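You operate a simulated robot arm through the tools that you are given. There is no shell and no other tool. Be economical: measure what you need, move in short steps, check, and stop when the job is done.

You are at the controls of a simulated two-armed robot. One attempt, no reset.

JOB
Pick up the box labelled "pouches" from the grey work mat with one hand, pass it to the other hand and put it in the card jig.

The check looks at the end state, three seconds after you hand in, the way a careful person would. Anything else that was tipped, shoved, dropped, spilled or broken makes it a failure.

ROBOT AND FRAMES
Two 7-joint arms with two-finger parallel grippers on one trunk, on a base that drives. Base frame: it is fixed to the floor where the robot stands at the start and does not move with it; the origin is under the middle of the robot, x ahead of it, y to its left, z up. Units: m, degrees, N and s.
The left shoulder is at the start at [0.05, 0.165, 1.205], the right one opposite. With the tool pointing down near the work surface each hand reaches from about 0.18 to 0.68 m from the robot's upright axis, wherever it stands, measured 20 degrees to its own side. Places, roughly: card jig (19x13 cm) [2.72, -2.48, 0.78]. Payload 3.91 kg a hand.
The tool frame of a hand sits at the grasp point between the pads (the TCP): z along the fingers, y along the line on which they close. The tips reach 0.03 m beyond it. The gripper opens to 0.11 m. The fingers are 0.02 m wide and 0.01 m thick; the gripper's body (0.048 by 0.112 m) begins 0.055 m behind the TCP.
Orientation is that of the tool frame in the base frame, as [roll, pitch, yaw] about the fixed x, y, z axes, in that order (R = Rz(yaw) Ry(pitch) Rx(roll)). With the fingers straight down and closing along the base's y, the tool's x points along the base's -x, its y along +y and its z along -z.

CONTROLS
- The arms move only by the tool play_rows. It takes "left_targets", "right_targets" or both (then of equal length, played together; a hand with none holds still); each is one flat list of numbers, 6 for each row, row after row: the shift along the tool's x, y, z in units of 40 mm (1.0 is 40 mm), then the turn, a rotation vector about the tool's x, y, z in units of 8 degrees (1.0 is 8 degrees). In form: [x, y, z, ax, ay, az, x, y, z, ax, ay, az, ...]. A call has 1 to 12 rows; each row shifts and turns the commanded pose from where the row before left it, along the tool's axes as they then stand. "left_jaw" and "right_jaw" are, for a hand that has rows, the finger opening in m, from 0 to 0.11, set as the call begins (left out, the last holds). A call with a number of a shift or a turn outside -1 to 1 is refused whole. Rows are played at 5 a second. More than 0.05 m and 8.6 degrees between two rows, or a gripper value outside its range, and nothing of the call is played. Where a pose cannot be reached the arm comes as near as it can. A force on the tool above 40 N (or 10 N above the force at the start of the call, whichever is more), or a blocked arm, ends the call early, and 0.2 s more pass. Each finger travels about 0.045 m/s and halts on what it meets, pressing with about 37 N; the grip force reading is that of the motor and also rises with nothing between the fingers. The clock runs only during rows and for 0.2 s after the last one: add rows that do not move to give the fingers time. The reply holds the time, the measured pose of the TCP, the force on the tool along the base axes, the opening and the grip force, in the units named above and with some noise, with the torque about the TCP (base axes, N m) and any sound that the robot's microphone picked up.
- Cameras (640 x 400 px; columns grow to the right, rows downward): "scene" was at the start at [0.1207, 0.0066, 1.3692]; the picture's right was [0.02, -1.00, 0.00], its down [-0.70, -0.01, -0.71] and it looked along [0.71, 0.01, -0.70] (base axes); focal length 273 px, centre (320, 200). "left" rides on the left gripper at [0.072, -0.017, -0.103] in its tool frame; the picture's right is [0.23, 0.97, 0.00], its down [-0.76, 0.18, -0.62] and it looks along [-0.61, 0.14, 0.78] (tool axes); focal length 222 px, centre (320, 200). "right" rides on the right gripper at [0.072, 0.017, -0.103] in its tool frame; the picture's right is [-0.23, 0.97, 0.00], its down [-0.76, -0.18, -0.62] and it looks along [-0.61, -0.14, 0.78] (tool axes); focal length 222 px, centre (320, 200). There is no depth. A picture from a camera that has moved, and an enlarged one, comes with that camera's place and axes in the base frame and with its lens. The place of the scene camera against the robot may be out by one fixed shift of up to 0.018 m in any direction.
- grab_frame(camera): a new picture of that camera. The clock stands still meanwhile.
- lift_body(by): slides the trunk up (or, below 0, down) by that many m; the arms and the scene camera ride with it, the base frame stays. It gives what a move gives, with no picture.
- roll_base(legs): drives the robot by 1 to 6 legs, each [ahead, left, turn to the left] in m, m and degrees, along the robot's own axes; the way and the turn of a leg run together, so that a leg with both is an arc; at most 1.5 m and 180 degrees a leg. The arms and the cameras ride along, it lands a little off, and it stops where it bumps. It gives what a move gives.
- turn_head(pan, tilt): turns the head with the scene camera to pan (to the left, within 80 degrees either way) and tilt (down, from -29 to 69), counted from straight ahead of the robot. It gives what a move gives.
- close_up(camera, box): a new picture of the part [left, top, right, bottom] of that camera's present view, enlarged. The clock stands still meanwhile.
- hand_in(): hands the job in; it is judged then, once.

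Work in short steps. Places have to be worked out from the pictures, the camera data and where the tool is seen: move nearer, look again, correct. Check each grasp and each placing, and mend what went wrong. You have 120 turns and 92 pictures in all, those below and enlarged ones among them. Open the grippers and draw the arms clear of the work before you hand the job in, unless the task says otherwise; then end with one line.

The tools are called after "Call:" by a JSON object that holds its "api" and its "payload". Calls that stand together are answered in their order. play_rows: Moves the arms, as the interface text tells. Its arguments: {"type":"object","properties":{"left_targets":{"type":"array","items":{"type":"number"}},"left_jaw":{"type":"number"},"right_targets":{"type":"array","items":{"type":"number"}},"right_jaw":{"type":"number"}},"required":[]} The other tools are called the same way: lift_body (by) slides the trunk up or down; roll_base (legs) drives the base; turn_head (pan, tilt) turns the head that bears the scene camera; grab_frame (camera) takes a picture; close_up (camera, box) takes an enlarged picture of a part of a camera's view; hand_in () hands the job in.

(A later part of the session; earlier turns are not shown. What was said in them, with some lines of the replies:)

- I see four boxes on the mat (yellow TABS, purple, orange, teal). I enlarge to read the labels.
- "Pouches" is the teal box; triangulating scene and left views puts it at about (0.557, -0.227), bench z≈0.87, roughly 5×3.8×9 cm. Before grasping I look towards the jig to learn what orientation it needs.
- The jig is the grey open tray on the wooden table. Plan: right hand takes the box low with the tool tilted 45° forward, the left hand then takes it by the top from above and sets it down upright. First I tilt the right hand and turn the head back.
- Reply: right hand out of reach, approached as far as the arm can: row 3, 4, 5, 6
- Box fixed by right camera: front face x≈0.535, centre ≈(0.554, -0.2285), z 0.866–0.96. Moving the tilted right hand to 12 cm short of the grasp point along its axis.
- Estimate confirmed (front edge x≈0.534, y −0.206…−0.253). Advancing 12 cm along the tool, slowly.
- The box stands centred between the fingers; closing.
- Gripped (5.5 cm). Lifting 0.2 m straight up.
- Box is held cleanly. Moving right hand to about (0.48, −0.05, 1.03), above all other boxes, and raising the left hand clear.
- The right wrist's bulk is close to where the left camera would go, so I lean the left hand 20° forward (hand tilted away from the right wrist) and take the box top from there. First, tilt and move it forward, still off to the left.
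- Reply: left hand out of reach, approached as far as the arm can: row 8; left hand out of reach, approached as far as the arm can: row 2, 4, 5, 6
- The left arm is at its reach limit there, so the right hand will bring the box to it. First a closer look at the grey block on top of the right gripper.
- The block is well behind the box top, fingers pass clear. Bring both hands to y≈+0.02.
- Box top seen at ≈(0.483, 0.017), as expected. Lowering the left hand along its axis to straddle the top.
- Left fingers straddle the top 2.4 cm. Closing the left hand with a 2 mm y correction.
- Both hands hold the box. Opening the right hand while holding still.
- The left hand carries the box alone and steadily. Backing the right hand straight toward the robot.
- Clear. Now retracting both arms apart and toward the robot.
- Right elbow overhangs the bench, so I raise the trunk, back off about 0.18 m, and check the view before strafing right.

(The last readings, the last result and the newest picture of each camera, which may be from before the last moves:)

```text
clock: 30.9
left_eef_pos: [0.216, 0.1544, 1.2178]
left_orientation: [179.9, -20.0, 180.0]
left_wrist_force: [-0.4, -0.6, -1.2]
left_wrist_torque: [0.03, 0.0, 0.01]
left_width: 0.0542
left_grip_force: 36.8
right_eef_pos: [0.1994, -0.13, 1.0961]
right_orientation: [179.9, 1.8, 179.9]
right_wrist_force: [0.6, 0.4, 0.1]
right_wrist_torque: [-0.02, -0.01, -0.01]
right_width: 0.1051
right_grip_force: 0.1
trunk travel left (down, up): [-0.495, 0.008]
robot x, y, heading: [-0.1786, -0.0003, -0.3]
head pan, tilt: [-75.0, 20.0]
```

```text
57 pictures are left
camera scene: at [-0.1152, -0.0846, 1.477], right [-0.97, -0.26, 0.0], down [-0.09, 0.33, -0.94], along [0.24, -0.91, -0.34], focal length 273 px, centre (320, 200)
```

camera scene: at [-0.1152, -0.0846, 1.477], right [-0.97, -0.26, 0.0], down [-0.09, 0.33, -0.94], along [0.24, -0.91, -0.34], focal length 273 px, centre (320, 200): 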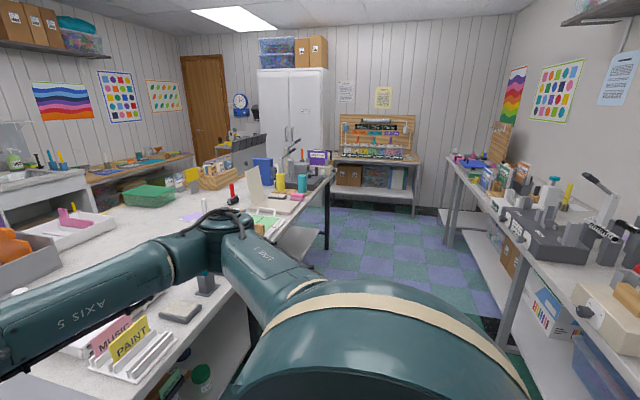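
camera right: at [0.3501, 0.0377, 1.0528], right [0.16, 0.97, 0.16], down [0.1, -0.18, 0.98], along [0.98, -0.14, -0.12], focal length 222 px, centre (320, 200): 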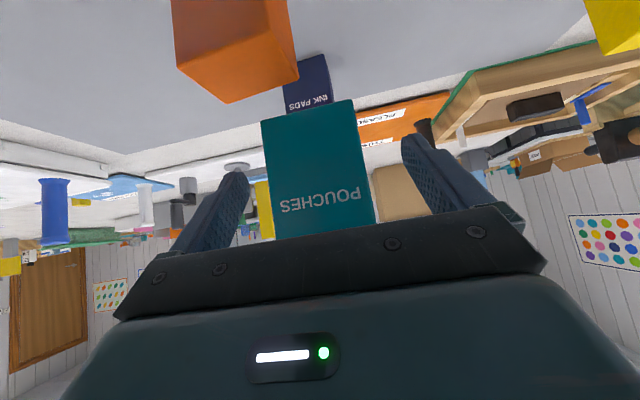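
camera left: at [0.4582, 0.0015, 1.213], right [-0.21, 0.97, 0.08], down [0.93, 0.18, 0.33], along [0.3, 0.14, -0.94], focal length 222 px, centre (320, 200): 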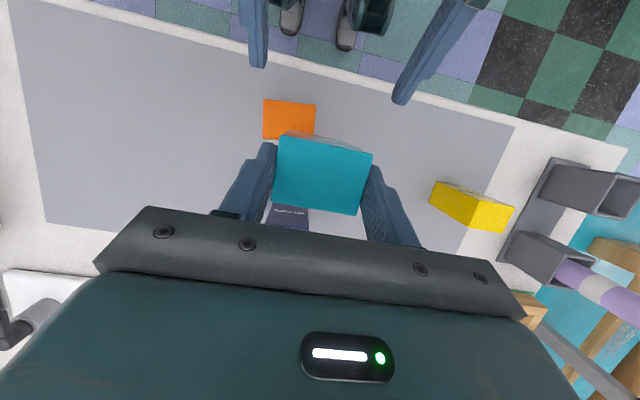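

Aisle is clear, robot roughly centred between benches. Strafing right 1.3 m.

Call:
{"api": "roll_base", "payload": {"legs": [[0, -1.3, 0]]}}

Call:
{"api": "grab_frame", "payload": {"camera": "scene"}}

Call:
{"api": "turn_head", "payload": {"pan": -35, "tilt": 30}}

Call:
{"api": "grab_frame", "payload": {"camera": "scene"}}

```text
clock: 42.4
left_eef_pos: [0.2017, -1.138, 1.2171]
left_orientation: [-180.0, -19.9, 178.5]
left_wrist_force: [-0.2, -0.5, -1.4]
left_wrist_torque: [-0.01, 0.01, 0.02]
left_width: 0.0543
left_grip_force: 36.3
right_eef_pos: [0.1764, -1.4216, 1.0959]
right_orientation: [179.9, 1.8, 178.4]
right_wrist_force: [0.0, 0.0, 0.1]
right_wrist_torque: [-0.03, -0.01, 0.02]
right_width: 0.105
right_grip_force: 0.1
trunk travel left (down, up): [-0.495, 0.008]
robot x, y, heading: [-0.1959, -1.279, -1.5]
head pan, tilt: [-75.0, 20.0]
```

```text
56 pictures are left
camera scene: at [-0.1362, -1.3677, 1.4771], right [-0.97, -0.23, 0.0], down [-0.08, 0.33, -0.94], along [0.22, -0.91, -0.34], focal length 273 px, centre (320, 200)
```

scene: 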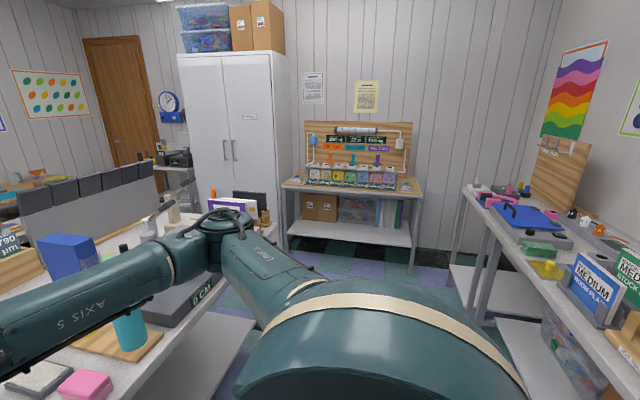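

```text
clock: 43.5
left_eef_pos: [0.2004, -1.1372, 1.218]
left_orientation: [180.0, -20.0, 178.5]
left_wrist_force: [-0.4, -0.2, -0.1]
left_wrist_torque: [0.0, -0.01, 0.05]
left_width: 0.0542
left_grip_force: 37.2
right_eef_pos: [0.1778, -1.4221, 1.0953]
right_orientation: [179.9, 1.8, 178.4]
right_wrist_force: [0.0, 0.6, 0.0]
right_wrist_torque: [-0.03, 0.03, 0.0]
right_width: 0.1053
right_grip_force: 0.1
trunk travel left (down, up): [-0.495, 0.008]
robot x, y, heading: [-0.1984, -1.2853, -1.4]
head pan, tilt: [-35.0, 30.0]
```

```text
55 pictures are left
camera scene: at [-0.0853, -1.331, 1.4611], right [-0.6, -0.8, 0.0], down [-0.4, 0.3, -0.87], along [0.69, -0.52, -0.5], focal length 273 px, centre (320, 200)
```

scene: 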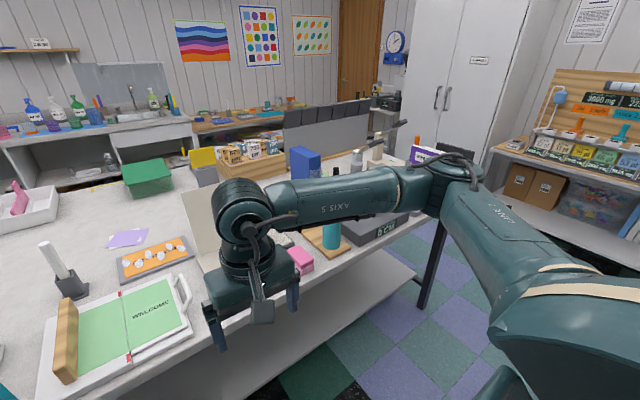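

Strafing a further 1.2 m, compensating the drift, then looking at the passage between bench end and cupboard.

Call:
{"api": "roll_base", "payload": {"legs": [[0, 0, 1.5], [0.01, -1.2, 0]]}}

Call:
{"api": "turn_head", "payload": {"pan": -20, "tilt": 30}}

Call:
{"api": "grab_frame", "payload": {"camera": "scene"}}

Call:
{"api": "turn_head", "payload": {"pan": -70, "tilt": 30}}

Call:
{"api": "grab_frame", "payload": {"camera": "scene"}}

```text
clock: 54.6
left_eef_pos: [0.2101, -2.3257, 1.2177]
left_orientation: [180.0, -19.9, -179.3]
left_wrist_force: [0.9, 0.3, -0.3]
left_wrist_torque: [0.01, -0.04, 0.03]
left_width: 0.0543
left_grip_force: 36.8
right_eef_pos: [0.1982, -2.6118, 1.096]
right_orientation: [179.9, 1.8, -179.4]
right_wrist_force: [-0.4, 0.2, 0.1]
right_wrist_torque: [0.0, 0.0, -0.02]
right_width: 0.1053
right_grip_force: 0.0
trunk travel left (down, up): [-0.495, 0.008]
robot x, y, heading: [-0.1798, -2.4885, 0.7]
head pan, tilt: [-35.0, 30.0]
```

```text
clock: 55.4
left_eef_pos: [0.211, -2.3248, 1.2179]
left_orientation: [179.9, -19.8, -179.3]
left_wrist_force: [0.1, -0.2, -1.6]
left_wrist_torque: [0.01, 0.02, 0.01]
left_width: 0.0543
left_grip_force: 36.9
right_eef_pos: [0.1982, -2.6102, 1.0959]
right_orientation: [179.9, 1.8, -179.4]
right_wrist_force: [-0.5, 0.8, -0.5]
right_wrist_torque: [-0.03, -0.01, 0.0]
right_width: 0.105
right_grip_force: 0.1
trunk travel left (down, up): [-0.495, 0.008]
robot x, y, heading: [-0.1812, -2.4826, 0.8]
head pan, tilt: [-20.0, 30.0]
```

```text
54 pictures are left
camera scene: at [-0.0565, -2.5089, 1.461], right [-0.33, -0.94, 0.0], down [-0.47, 0.17, -0.87], along [0.82, -0.29, -0.5], focal length 273 px, centre (320, 200)
```

scene: 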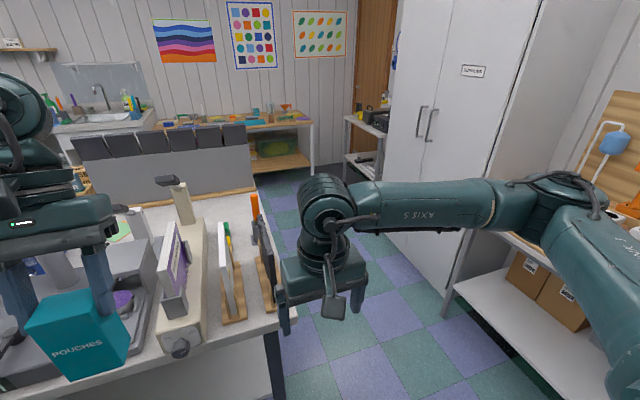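

```text
clock: 56.6
left_eef_pos: [0.2115, -2.3254, 1.2182]
left_orientation: [-180.0, -19.9, -179.3]
left_wrist_force: [-0.2, 0.5, -0.8]
left_wrist_torque: [0.01, 0.03, 0.02]
left_width: 0.0543
left_grip_force: 37.1
right_eef_pos: [0.1989, -2.6106, 1.0964]
right_orientation: [179.8, 1.8, -179.4]
right_wrist_force: [0.2, -0.5, -0.9]
right_wrist_torque: [-0.03, 0.02, 0.01]
right_width: 0.1051
right_grip_force: 0.0
trunk travel left (down, up): [-0.495, 0.008]
robot x, y, heading: [-0.1796, -2.4879, 0.5]
head pan, tilt: [-70.0, 30.0]
```

```text
53 pictures are left
camera scene: at [-0.1098, -2.5635, 1.461], right [-0.94, -0.35, 0.0], down [-0.18, 0.47, -0.87], along [0.31, -0.81, -0.5], focal length 273 px, centre (320, 200)
```

scene: 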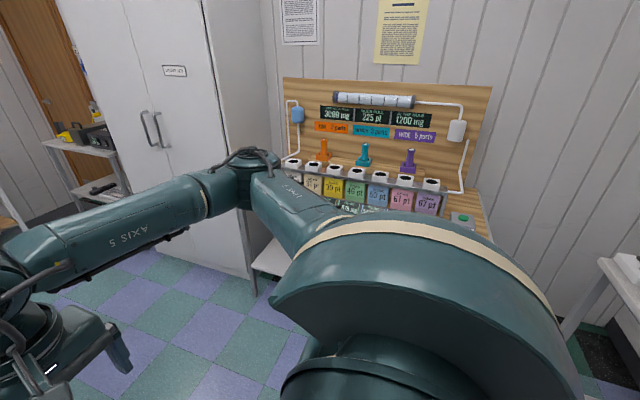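

Passage is ~1.15 m wide (bench end y≈-2.57, cupboard y≈-3.7); the elbow is actually only ≈0.35 m out, so it fits. Go to y≈-3.08, then ahead.

Call:
{"api": "roll_base", "payload": {"legs": [[0, -0.59, -0.6], [0.8, 0, 0]]}}

Call:
{"api": "turn_head", "payload": {"pan": 0, "tilt": 30}}

Call:
{"api": "grab_frame", "payload": {"camera": "scene"}}

```text
clock: 66.1
left_eef_pos: [1.0061, -2.9279, 1.2184]
left_orientation: [179.9, -19.9, 179.8]
left_wrist_force: [0.2, -0.3, -2.0]
left_wrist_torque: [-0.01, -0.01, 0.03]
left_width: 0.0539
left_grip_force: 36.8
right_eef_pos: [0.9898, -3.2115, 1.0966]
right_orientation: [179.8, 1.8, 179.8]
right_wrist_force: [0.3, -0.1, 0.2]
right_wrist_torque: [-0.01, 0.01, -0.01]
right_width: 0.1048
right_grip_force: 0.1
trunk travel left (down, up): [-0.495, 0.008]
robot x, y, heading: [0.6146, -3.0817, -0.2]
head pan, tilt: [-70.0, 30.0]
```

```text
clock: 67.5
left_eef_pos: [1.0055, -2.927, 1.218]
left_orientation: [180.0, -19.8, 179.9]
left_wrist_force: [-0.5, 0.5, -1.6]
left_wrist_torque: [0.02, -0.03, 0.01]
left_width: 0.0542
left_grip_force: 36.3
right_eef_pos: [0.99, -3.2131, 1.0959]
right_orientation: [179.9, 1.8, 179.7]
right_wrist_force: [0.5, -0.1, -0.4]
right_wrist_torque: [-0.05, 0.02, -0.01]
right_width: 0.1051
right_grip_force: 0.0
trunk travel left (down, up): [-0.495, 0.008]
robot x, y, heading: [0.6127, -3.0784, -0.2]
head pan, tilt: [0.0, 30.0]
```

```text
52 pictures are left
camera scene: at [0.7416, -3.0768, 1.461], right [0.0, -1.0, 0.0], down [-0.5, 0.0, -0.87], along [0.87, 0.0, -0.5], focal length 273 px, centre (320, 200)
```

scene: 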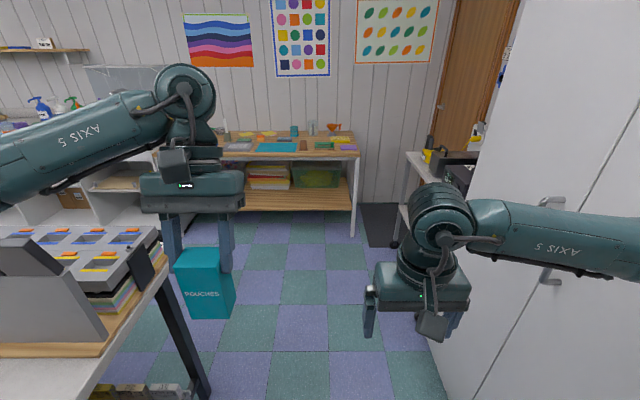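

Way ahead is clear. Forward 1.3 m, then left 0.45 m into the aisle in front of the wooden table, and look.

Call:
{"api": "roll_base", "payload": {"legs": [[1.3, 0, 0], [0, 0.45, 0]]}}

Call:
{"api": "turn_head", "payload": {"pan": 0, "tilt": 40}}

Call:
{"api": "grab_frame", "payload": {"camera": "scene"}}

```text
clock: 78.0
left_eef_pos: [2.3065, -2.4898, 1.218]
left_orientation: [-180.0, -19.9, 179.6]
left_wrist_force: [0.1, -0.5, -0.7]
left_wrist_torque: [0.01, -0.01, -0.03]
left_width: 0.0542
left_grip_force: 36.9
right_eef_pos: [2.2877, -2.775, 1.0966]
right_orientation: [179.9, 1.8, 179.5]
right_wrist_force: [0.0, -0.3, 0.1]
right_wrist_torque: [-0.04, 0.06, -0.01]
right_width: 0.1052
right_grip_force: 0.0
trunk travel left (down, up): [-0.495, 0.008]
robot x, y, heading: [1.9116, -2.6424, -0.4]
head pan, tilt: [0.0, 30.0]
```

```text
clock: 78.7
left_eef_pos: [2.3072, -2.4911, 1.2187]
left_orientation: [-180.0, -19.9, 179.6]
left_wrist_force: [0.0, -0.3, -0.5]
left_wrist_torque: [0.0, -0.02, 0.0]
left_width: 0.0543
left_grip_force: 36.9
right_eef_pos: [2.2884, -2.7745, 1.0969]
right_orientation: [179.8, 1.7, 179.5]
right_wrist_force: [-0.3, 0.0, 0.3]
right_wrist_torque: [0.0, 0.01, 0.01]
right_width: 0.1047
right_grip_force: 0.0
trunk travel left (down, up): [-0.495, 0.008]
robot x, y, heading: [1.9121, -2.6421, -0.5]
head pan, tilt: [0.0, 40.0]
```

```text
51 pictures are left
camera scene: at [2.0357, -2.6375, 1.4457], right [-0.01, -1.0, 0.0], down [-0.64, 0.01, -0.77], along [0.77, -0.01, -0.64], focal length 273 px, centre (320, 200)
```

scene: 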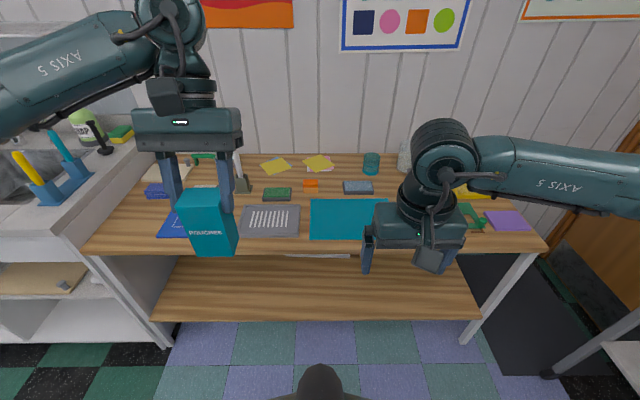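

Jig (grey tray) seen at about (270,222). Close-up of it.

Call:
{"api": "close_up", "payload": {"camera": "scene", "box": [140, 150, 400, 270]}}

```text
2.46 times, centred on (270, 210) of scene
camera zoom: at [2.0357, -2.6375, 1.4457], right [-0.01, -1.0, 0.0], down [-0.64, 0.01, -0.77], along [0.77, -0.01, -0.64], focal length 673 px, centre (443, 175)
```

zoom: 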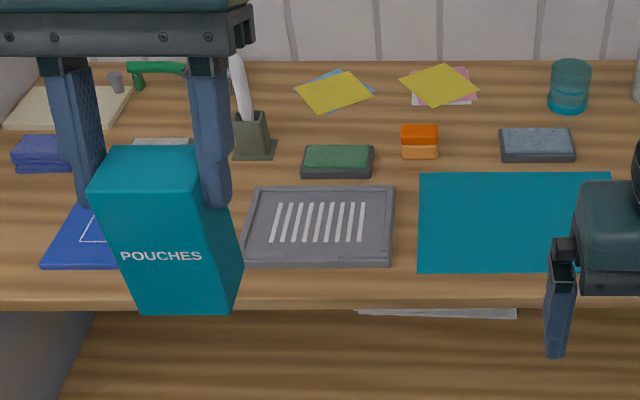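

The jig is an open shallow tray, centre ≈(2.72,-2.475), front edge ≈2.655; table edge ≈2.59. Raise the right hand out of the way, then roll ahead 0.28 m.

Call:
{"api": "play_rows", "payload": {"right_targets": [0, 0, -0.8, 0, 0, 0, 0, 0, -0.8, 0, 0, 0, 0, 0, -0.8, 0, 0, 0, 0, 0, -0.8, 0, 0, 0, 0, 0, -0.8, 0, 0, 0]}}

Call:
{"api": "roll_base", "payload": {"legs": [[0.28, 0.03, 0.5]]}}

Call:
{"api": "turn_head", "payload": {"pan": 10, "tilt": 52}}

Call:
{"api": "grab_frame", "payload": {"camera": "scene"}}

Call:
{"api": "grab_frame", "payload": {"camera": "left"}}

```text
clock: 79.9
left_eef_pos: [2.3063, -2.4897, 1.2175]
left_orientation: [180.0, -19.9, 179.6]
left_wrist_force: [1.1, 0.0, -0.3]
left_wrist_torque: [-0.01, -0.04, 0.02]
left_width: 0.0546
left_grip_force: 37.3
right_eef_pos: [2.2802, -2.7759, 1.2561]
right_orientation: [180.0, 1.8, 179.5]
right_wrist_force: [0.3, 0.8, 0.1]
right_wrist_torque: [0.01, 0.0, 0.01]
right_width: 0.1051
right_grip_force: 0.2
trunk travel left (down, up): [-0.495, 0.008]
robot x, y, heading: [1.9098, -2.6416, -0.6]
head pan, tilt: [0.0, 40.0]
```

```text
clock: 81.9
left_eef_pos: [2.5881, -2.4583, 1.219]
left_orientation: [-179.9, -19.9, -179.9]
left_wrist_force: [0.6, 0.6, -1.5]
left_wrist_torque: [-0.03, 0.02, -0.01]
left_width: 0.0546
left_grip_force: 37.2
right_eef_pos: [2.565, -2.7442, 1.2554]
right_orientation: [179.9, 1.8, 180.0]
right_wrist_force: [-0.3, -0.2, -0.7]
right_wrist_torque: [0.0, 0.01, 0.02]
right_width: 0.1051
right_grip_force: 0.1
trunk travel left (down, up): [-0.495, 0.008]
robot x, y, heading: [2.1937, -2.6122, -0.4]
head pan, tilt: [0.0, 40.0]
```

```text
clock: 82.7
left_eef_pos: [2.5867, -2.4586, 1.2193]
left_orientation: [-180.0, -19.9, 180.0]
left_wrist_force: [-0.3, -0.5, -2.0]
left_wrist_torque: [-0.03, -0.03, -0.03]
left_width: 0.0544
left_grip_force: 36.7
right_eef_pos: [2.5653, -2.7436, 1.2553]
right_orientation: [180.0, 1.8, 179.8]
right_wrist_force: [-0.1, -0.2, 0.8]
right_wrist_torque: [0.0, 0.01, 0.03]
right_width: 0.105
right_grip_force: 0.0
trunk travel left (down, up): [-0.495, 0.008]
robot x, y, heading: [2.1899, -2.6127, -0.1]
head pan, tilt: [10.0, 52.0]
```

```text
49 pictures are left
camera scene: at [2.3069, -2.5945, 1.4289], right [0.17, -0.98, 0.0], down [-0.78, -0.14, -0.62], along [0.61, 0.11, -0.79], focal length 273 px, centre (320, 200)
```

scene: 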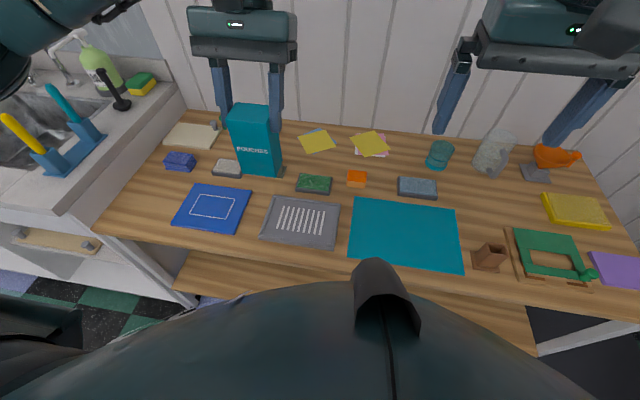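

```text
48 pictures are left
camera left: at [2.5548, -2.4754, 1.341], right [-0.21, 0.97, 0.08], down [0.93, 0.18, 0.33], along [0.3, 0.14, -0.94], focal length 222 px, centre (320, 200)
```

left: 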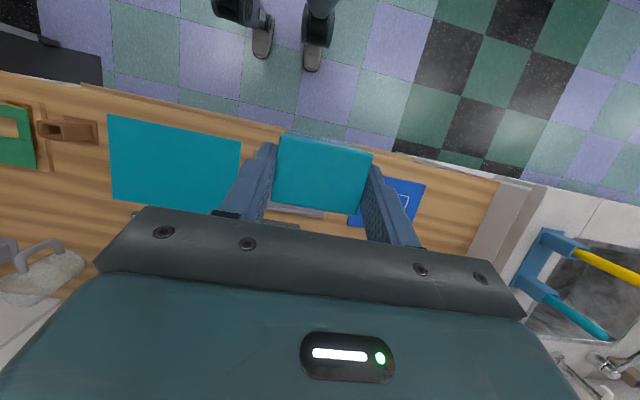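

Call:
{"api": "close_up", "payload": {"camera": "scene", "box": [220, 90, 380, 270]}}

```text
2.22 times, centred on (300, 180) of scene
camera zoom: at [2.3069, -2.5945, 1.4289], right [0.17, -0.98, 0.0], down [-0.78, -0.14, -0.62], along [0.61, 0.11, -0.79], focal length 607 px, centre (364, 244)
```

zoom: 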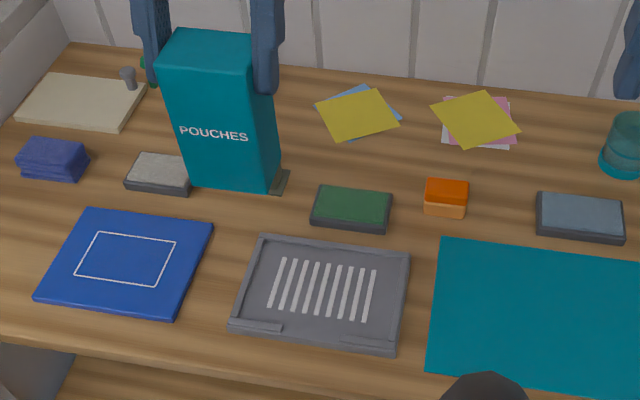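

Triangulated: tray rim top z≈0.79, tray ≈20×16 cm outer, centre ≈(2.715,-2.473). Lower the trunk 0.2 m and re-check with the left camera.

Call:
{"api": "lift_body", "payload": {"by": -0.2}}

Call:
{"api": "grab_frame", "payload": {"camera": "left"}}

Call:
{"api": "grab_frame", "payload": {"camera": "scene"}}

```text
clock: 84.8
left_eef_pos: [2.5883, -2.4577, 1.0174]
left_orientation: [179.9, -19.9, -180.0]
left_wrist_force: [1.0, 0.7, -1.3]
left_wrist_torque: [0.01, -0.01, 0.01]
left_width: 0.0543
left_grip_force: 37.1
right_eef_pos: [2.565, -2.7434, 1.0557]
right_orientation: [179.9, 1.7, 179.9]
right_wrist_force: [-0.4, 0.2, 0.6]
right_wrist_torque: [0.01, -0.01, 0.02]
right_width: 0.1051
right_grip_force: 0.1
trunk travel left (down, up): [-0.295, 0.208]
robot x, y, heading: [2.1928, -2.6144, -0.0]
head pan, tilt: [10.0, 52.0]
```

```text
46 pictures are left
camera left: at [2.5548, -2.4754, 1.1411], right [-0.21, 0.97, 0.08], down [0.93, 0.18, 0.33], along [0.3, 0.14, -0.94], focal length 222 px, centre (320, 200)
```

left: 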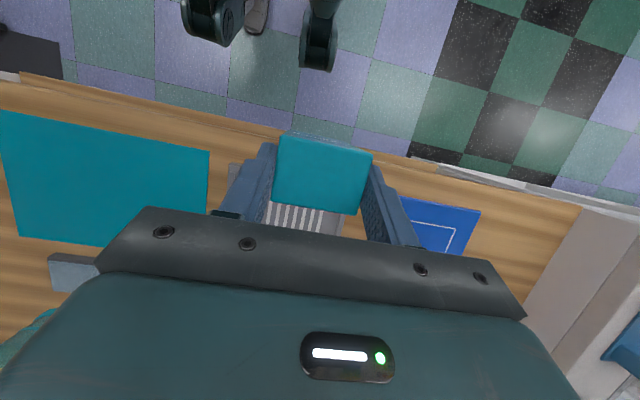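

```text
45 pictures are left
camera scene: at [2.3069, -2.5945, 1.2289], right [0.17, -0.98, 0.0], down [-0.78, -0.14, -0.62], along [0.61, 0.11, -0.79], focal length 273 px, centre (320, 200)
```

scene: 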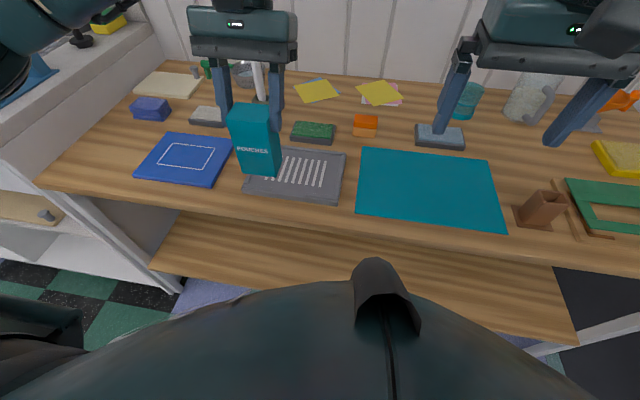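

Left camera agrees (left edge y≈-2.37, right edge ≈-2.57, front x≈2.637). Moving the box over the tray centre at this height.

Call:
{"api": "play_rows", "payload": {"left_targets": [-0.805, -0.0875, -0.293, 0, 0, 0, -0.805, -0.0875, -0.293, 0, 0, 0, -0.805, -0.0875, -0.293, 0, 0, 0, -0.805, -0.0875, -0.293, 0, 0, 0, 0, 0, 0, 0, 0, 0]}}

Call:
{"api": "grab_frame", "payload": {"camera": "left"}}

Call:
{"api": "close_up", "payload": {"camera": "scene", "box": [170, 0, 370, 220]}}

```text
clock: 86.0
left_eef_pos: [2.7245, -2.4738, 1.0177]
left_orientation: [180.0, -19.9, -180.0]
left_wrist_force: [0.5, 0.0, -0.8]
left_wrist_torque: [-0.01, -0.02, -0.02]
left_width: 0.0545
left_grip_force: 37.1
right_eef_pos: [2.5644, -2.7433, 1.0553]
right_orientation: [179.9, 1.8, 179.9]
right_wrist_force: [-0.4, 0.0, -0.2]
right_wrist_torque: [0.04, -0.01, 0.0]
right_width: 0.1053
right_grip_force: 0.1
trunk travel left (down, up): [-0.295, 0.208]
robot x, y, heading: [2.1921, -2.6155, -0.0]
head pan, tilt: [10.0, 52.0]
```

```text
44 pictures are left
camera left: at [2.6925, -2.4896, 1.1406], right [-0.21, 0.97, 0.08], down [0.93, 0.18, 0.33], along [0.3, 0.14, -0.94], focal length 222 px, centre (320, 200)
```

left: 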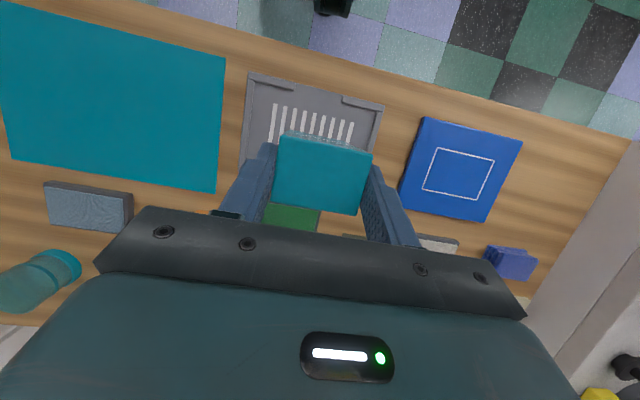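

```text
1.82 times, centred on (270, 110) of scene
camera zoom: at [2.3069, -2.5943, 1.2289], right [0.17, -0.98, 0.0], down [-0.78, -0.14, -0.62], along [0.61, 0.11, -0.79], focal length 497 px, centre (411, 364)
```

zoom: 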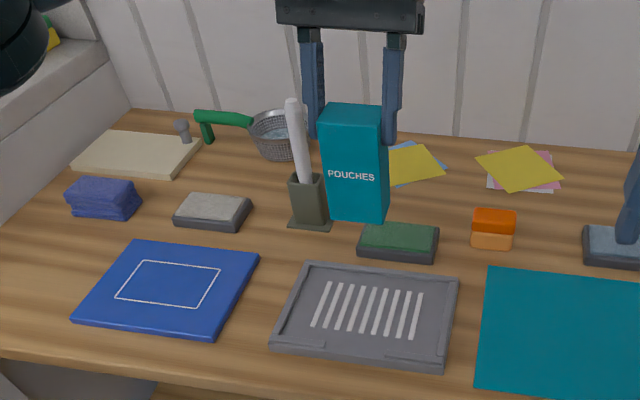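

Box is centred over the tray; the pen holder is well clear. Lowering 0.115 m.

Call:
{"api": "play_rows", "payload": {"left_targets": [-0.164, 0, 0.45, 0, 0, 0, -0.164, 0, 0.45, 0, 0, 0, -0.164, 0, 0.45, 0, 0, 0, -0.164, 0, 0.45, 0, 0, 0, -0.164, 0, 0.45, 0, 0, 0, -0.164, 0, 0.45, 0, 0, 0]}}

Call:
{"api": "close_up", "payload": {"camera": "scene", "box": [200, 40, 360, 220]}}

Call:
{"api": "grab_frame", "payload": {"camera": "left"}}

```text
clock: 87.4
left_eef_pos: [2.7257, -2.4737, 0.9024]
left_orientation: [-179.9, -20.0, 180.0]
left_wrist_force: [0.2, 0.8, -1.2]
left_wrist_torque: [-0.02, -0.01, 0.0]
left_width: 0.0547
left_grip_force: 37.3
right_eef_pos: [2.5649, -2.7438, 1.0555]
right_orientation: [179.9, 1.9, 179.9]
right_wrist_force: [0.2, 0.2, 0.7]
right_wrist_torque: [0.04, -0.04, 0.03]
right_width: 0.1053
right_grip_force: 0.1
trunk travel left (down, up): [-0.295, 0.208]
robot x, y, heading: [2.1949, -2.6141, -0.3]
head pan, tilt: [10.0, 52.0]
```

```text
2.22 times, centred on (280, 130) of scene
camera zoom: at [2.3071, -2.5944, 1.2289], right [0.17, -0.98, 0.0], down [-0.78, -0.14, -0.62], along [0.61, 0.11, -0.79], focal length 607 px, centre (409, 356)
```

zoom: 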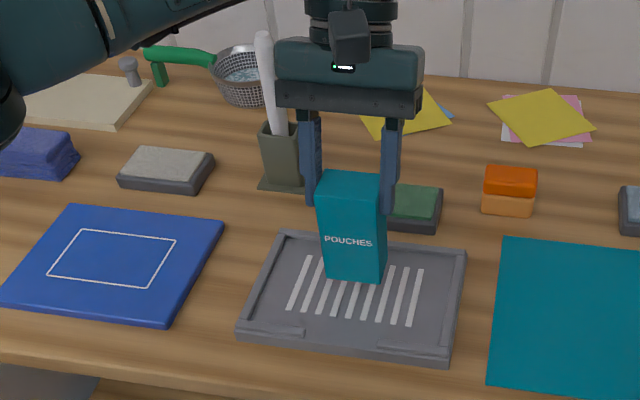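

```text
41 pictures are left
camera left: at [2.6932, -2.4899, 1.0259], right [-0.21, 0.97, 0.08], down [0.93, 0.18, 0.33], along [0.3, 0.14, -0.94], focal length 222 px, centre (320, 200)
```

left: 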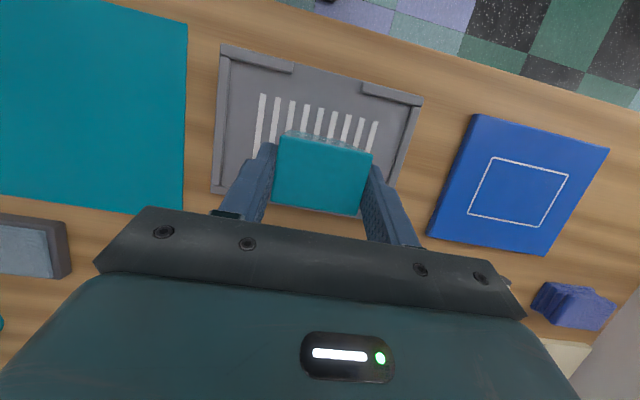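

Over the tray floor with ~2 cm to go. Easing down 18 mm (and 5 mm toward me), watching the force.

Call:
{"api": "play_rows", "payload": {"left_targets": [0.0175, 0, 0.0845, 0, 0, 0, 0.0175, 0, 0.0845, 0, 0, 0, 0.0175, 0, 0.0845, 0, 0, 0, -0.0256, 0, 0.0705, 0, 0, 0, -0.0256, 0, 0.0705, 0, 0, 0, -0.0256, 0, 0.0705, 0, 0, 0]}}

Call:
{"api": "close_up", "payload": {"camera": "scene", "box": [240, 100, 340, 200]}}

```text
clock: 88.8
left_eef_pos: [2.7195, -2.473, 0.8866]
left_orientation: [-180.0, -20.0, 180.0]
left_wrist_force: [-0.1, 0.1, -0.2]
left_wrist_torque: [0.01, -0.05, 0.0]
left_width: 0.0544
left_grip_force: 37.1
right_eef_pos: [2.564, -2.7428, 1.055]
right_orientation: [179.8, 1.8, 179.9]
right_wrist_force: [0.1, 0.0, -0.8]
right_wrist_torque: [-0.01, -0.03, 0.02]
right_width: 0.1053
right_grip_force: 0.0
trunk travel left (down, up): [-0.295, 0.208]
robot x, y, heading: [2.1951, -2.612, 0.1]
head pan, tilt: [10.0, 52.0]
```

```text
4.00 times, centred on (290, 150) of scene
camera zoom: at [2.307, -2.5945, 1.2289], right [0.17, -0.98, 0.0], down [-0.78, -0.14, -0.62], along [0.61, 0.11, -0.79], focal length 1093 px, centre (440, 400)
```

zoom: 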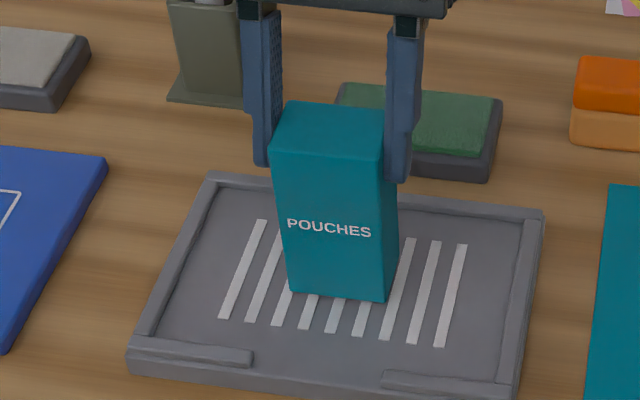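

Close to the floor, no contact yet. Easing down in 1 mm steps until the force shows contact.

Call:
{"api": "play_rows", "payload": {"left_targets": [-0.0086, 0, 0.0235, 0, 0, 0, -0.0086, 0, 0.0235, 0, 0, 0, -0.0086, 0, 0.0235, 0, 0, 0, -0.0086, 0, 0.0235, 0, 0, 0]}}

```text
clock: 89.8
left_eef_pos: [2.7185, -2.4719, 0.8811]
left_orientation: [180.0, -19.9, -180.0]
left_wrist_force: [-0.9, -0.5, -1.0]
left_wrist_torque: [-0.03, 0.0, 0.0]
left_width: 0.0545
left_grip_force: 36.5
right_eef_pos: [2.5658, -2.7442, 1.0566]
right_orientation: [179.9, 1.8, 179.9]
right_wrist_force: [0.1, -0.4, -0.5]
right_wrist_torque: [0.01, 0.0, -0.01]
right_width: 0.1051
right_grip_force: 0.0
trunk travel left (down, up): [-0.295, 0.208]
robot x, y, heading: [2.1942, -2.6156, -0.2]
head pan, tilt: [10.0, 52.0]
```

Call:
{"api": "play_rows", "payload": {"left_targets": [-0.0086, 0, 0.0235, 0, 0, 0, -0.0086, 0, 0.0235, 0, 0, 0, -0.0086, 0, 0.0235, 0, 0, 0]}}

Call:
{"api": "close_up", "payload": {"camera": "scene", "box": [240, 100, 340, 200]}}

```text
clock: 90.6
left_eef_pos: [2.7196, -2.4722, 0.88]
left_orientation: [-180.0, -19.8, -179.9]
left_wrist_force: [1.0, 1.2, 4.1]
left_wrist_torque: [0.23, -0.08, -0.02]
left_width: 0.0543
left_grip_force: 37.3
right_eef_pos: [2.5642, -2.7433, 1.0562]
right_orientation: [179.9, 1.8, 179.9]
right_wrist_force: [-0.7, 1.0, 0.0]
right_wrist_torque: [-0.01, -0.01, 0.04]
right_width: 0.1053
right_grip_force: 0.1
trunk travel left (down, up): [-0.295, 0.208]
robot x, y, heading: [2.1977, -2.6133, -0.1]
head pan, tilt: [10.0, 52.0]
```

```text
4.00 times, centred on (290, 150) of scene
camera zoom: at [2.3067, -2.5945, 1.229], right [0.17, -0.98, 0.0], down [-0.78, -0.14, -0.62], along [0.61, 0.11, -0.79], focal length 1093 px, centre (440, 400)
```

zoom: 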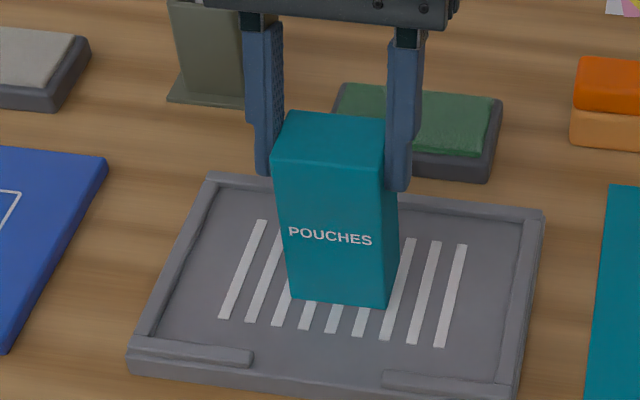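

Contact: upward force ≈4–5 N, box upright on the tray floor. Opening the left hand.

Call:
{"api": "play_rows", "payload": {"left_targets": [0, 0, 0, 0, 0, 0, 0, 0, 0, 0, 0, 0, 0, 0, 0, 0, 0, 0, 0, 0, 0, 0, 0, 0, 0, 0, 0, 0, 0, 0], "left_jaw": 0.1}}

Call:
{"api": "close_up", "payload": {"camera": "scene", "box": [240, 100, 340, 200]}}

```text
clock: 91.8
left_eef_pos: [2.7197, -2.4715, 0.8796]
left_orientation: [-180.0, -19.9, -179.9]
left_wrist_force: [0.2, 0.4, 0.0]
left_wrist_torque: [-0.02, 0.01, 0.03]
left_width: 0.1
left_grip_force: 0.0
right_eef_pos: [2.5644, -2.7431, 1.0553]
right_orientation: [179.9, 1.7, 179.9]
right_wrist_force: [-0.1, 0.5, 0.4]
right_wrist_torque: [0.0, -0.01, 0.02]
right_width: 0.1053
right_grip_force: 0.0
trunk travel left (down, up): [-0.295, 0.208]
robot x, y, heading: [2.1962, -2.6101, -0.2]
head pan, tilt: [10.0, 52.0]
```

```text
4.00 times, centred on (290, 150) of scene
camera zoom: at [2.3069, -2.5945, 1.2289], right [0.17, -0.98, 0.0], down [-0.78, -0.14, -0.62], along [0.61, 0.11, -0.79], focal length 1093 px, centre (440, 400)
```

zoom: 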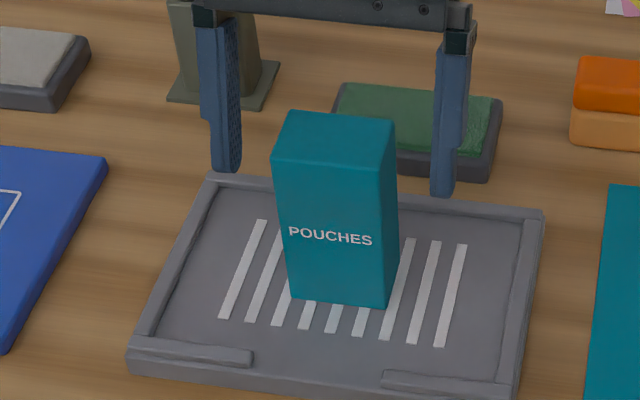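

Released, box stands upright. Lifting the left hand straight up.

Call:
{"api": "play_rows", "payload": {"left_targets": [0.121, 0, -0.333, 0, 0, 0, 0.242, 0, -0.667, 0, 0, 0, 0.242, 0, -0.667, 0, 0, 0, 0.242, 0, -0.667, 0, 0, 0, 0.242, 0, -0.667, 0, 0, 0, 0.242, 0, -0.667, 0, 0, 0]}}

Call:
{"api": "roll_base", "payload": {"legs": [[-0.2, 0, 0]]}}

Call:
{"api": "turn_head", "payload": {"pan": 5, "tilt": 35}}

Call:
{"api": "grab_frame", "payload": {"camera": "scene"}}

```text
clock: 93.2
left_eef_pos: [2.7186, -2.4723, 1.034]
left_orientation: [179.9, -19.8, -180.0]
left_wrist_force: [-0.4, -0.1, -0.7]
left_wrist_torque: [0.03, 0.0, 0.0]
left_width: 0.0999
left_grip_force: 0.1
right_eef_pos: [2.5643, -2.745, 1.0565]
right_orientation: [179.9, 1.8, 180.0]
right_wrist_force: [-0.3, 1.0, -0.2]
right_wrist_torque: [0.03, 0.01, 0.02]
right_width: 0.105
right_grip_force: 0.0
trunk travel left (down, up): [-0.295, 0.208]
robot x, y, heading: [2.1961, -2.6107, -0.0]
head pan, tilt: [10.0, 52.0]
```

```text
clock: 94.8
left_eef_pos: [2.5151, -2.474, 1.0337]
left_orientation: [-179.9, -19.9, 179.9]
left_wrist_force: [0.2, -0.3, 0.0]
left_wrist_torque: [0.02, 0.01, 0.0]
left_width: 0.1002
left_grip_force: 0.0
right_eef_pos: [2.3602, -2.7443, 1.0555]
right_orientation: [179.9, 1.8, 179.8]
right_wrist_force: [0.0, -0.1, -0.2]
right_wrist_torque: [-0.01, -0.01, 0.02]
right_width: 0.105
right_grip_force: 0.0
trunk travel left (down, up): [-0.295, 0.208]
robot x, y, heading: [1.988, -2.6139, -0.3]
head pan, tilt: [10.0, 52.0]
```

```text
clock: 95.6
left_eef_pos: [2.5143, -2.4745, 1.0331]
left_orientation: [-179.9, -19.9, 179.8]
left_wrist_force: [-0.3, -0.2, -0.3]
left_wrist_torque: [-0.02, -0.04, -0.02]
left_width: 0.1001
left_grip_force: 0.1
right_eef_pos: [2.36, -2.7444, 1.0553]
right_orientation: [179.9, 1.8, 179.8]
right_wrist_force: [0.1, 0.1, 0.3]
right_wrist_torque: [0.01, 0.05, -0.01]
right_width: 0.1047
right_grip_force: 0.1
trunk travel left (down, up): [-0.295, 0.208]
robot x, y, heading: [1.9875, -2.6135, -0.3]
head pan, tilt: [5.0, 35.0]
```

```text
37 pictures are left
camera scene: at [2.1176, -2.5998, 1.2532], right [0.08, -1.0, 0.0], down [-0.57, -0.05, -0.82], along [0.82, 0.07, -0.57], focal length 273 px, centre (320, 200)
```

scene: 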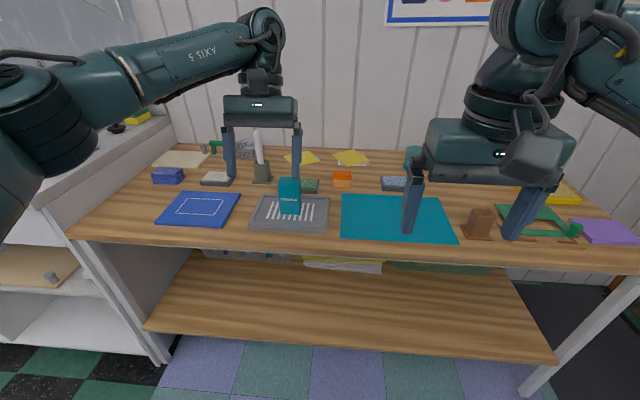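

The box stands upright in the jig, everything around it is undisturbed, both grippers are open and clear of the table. Handing in.

Call:
{"api": "hand_in", "payload": {}}

```text
The job is handed in.
```

The "pouches" box was picked up with the right hand, passed to the left, and set upright in the card jig. Nothing else looks disturbed in the last pictures, both grippers are open and clear, and the job is handed in.
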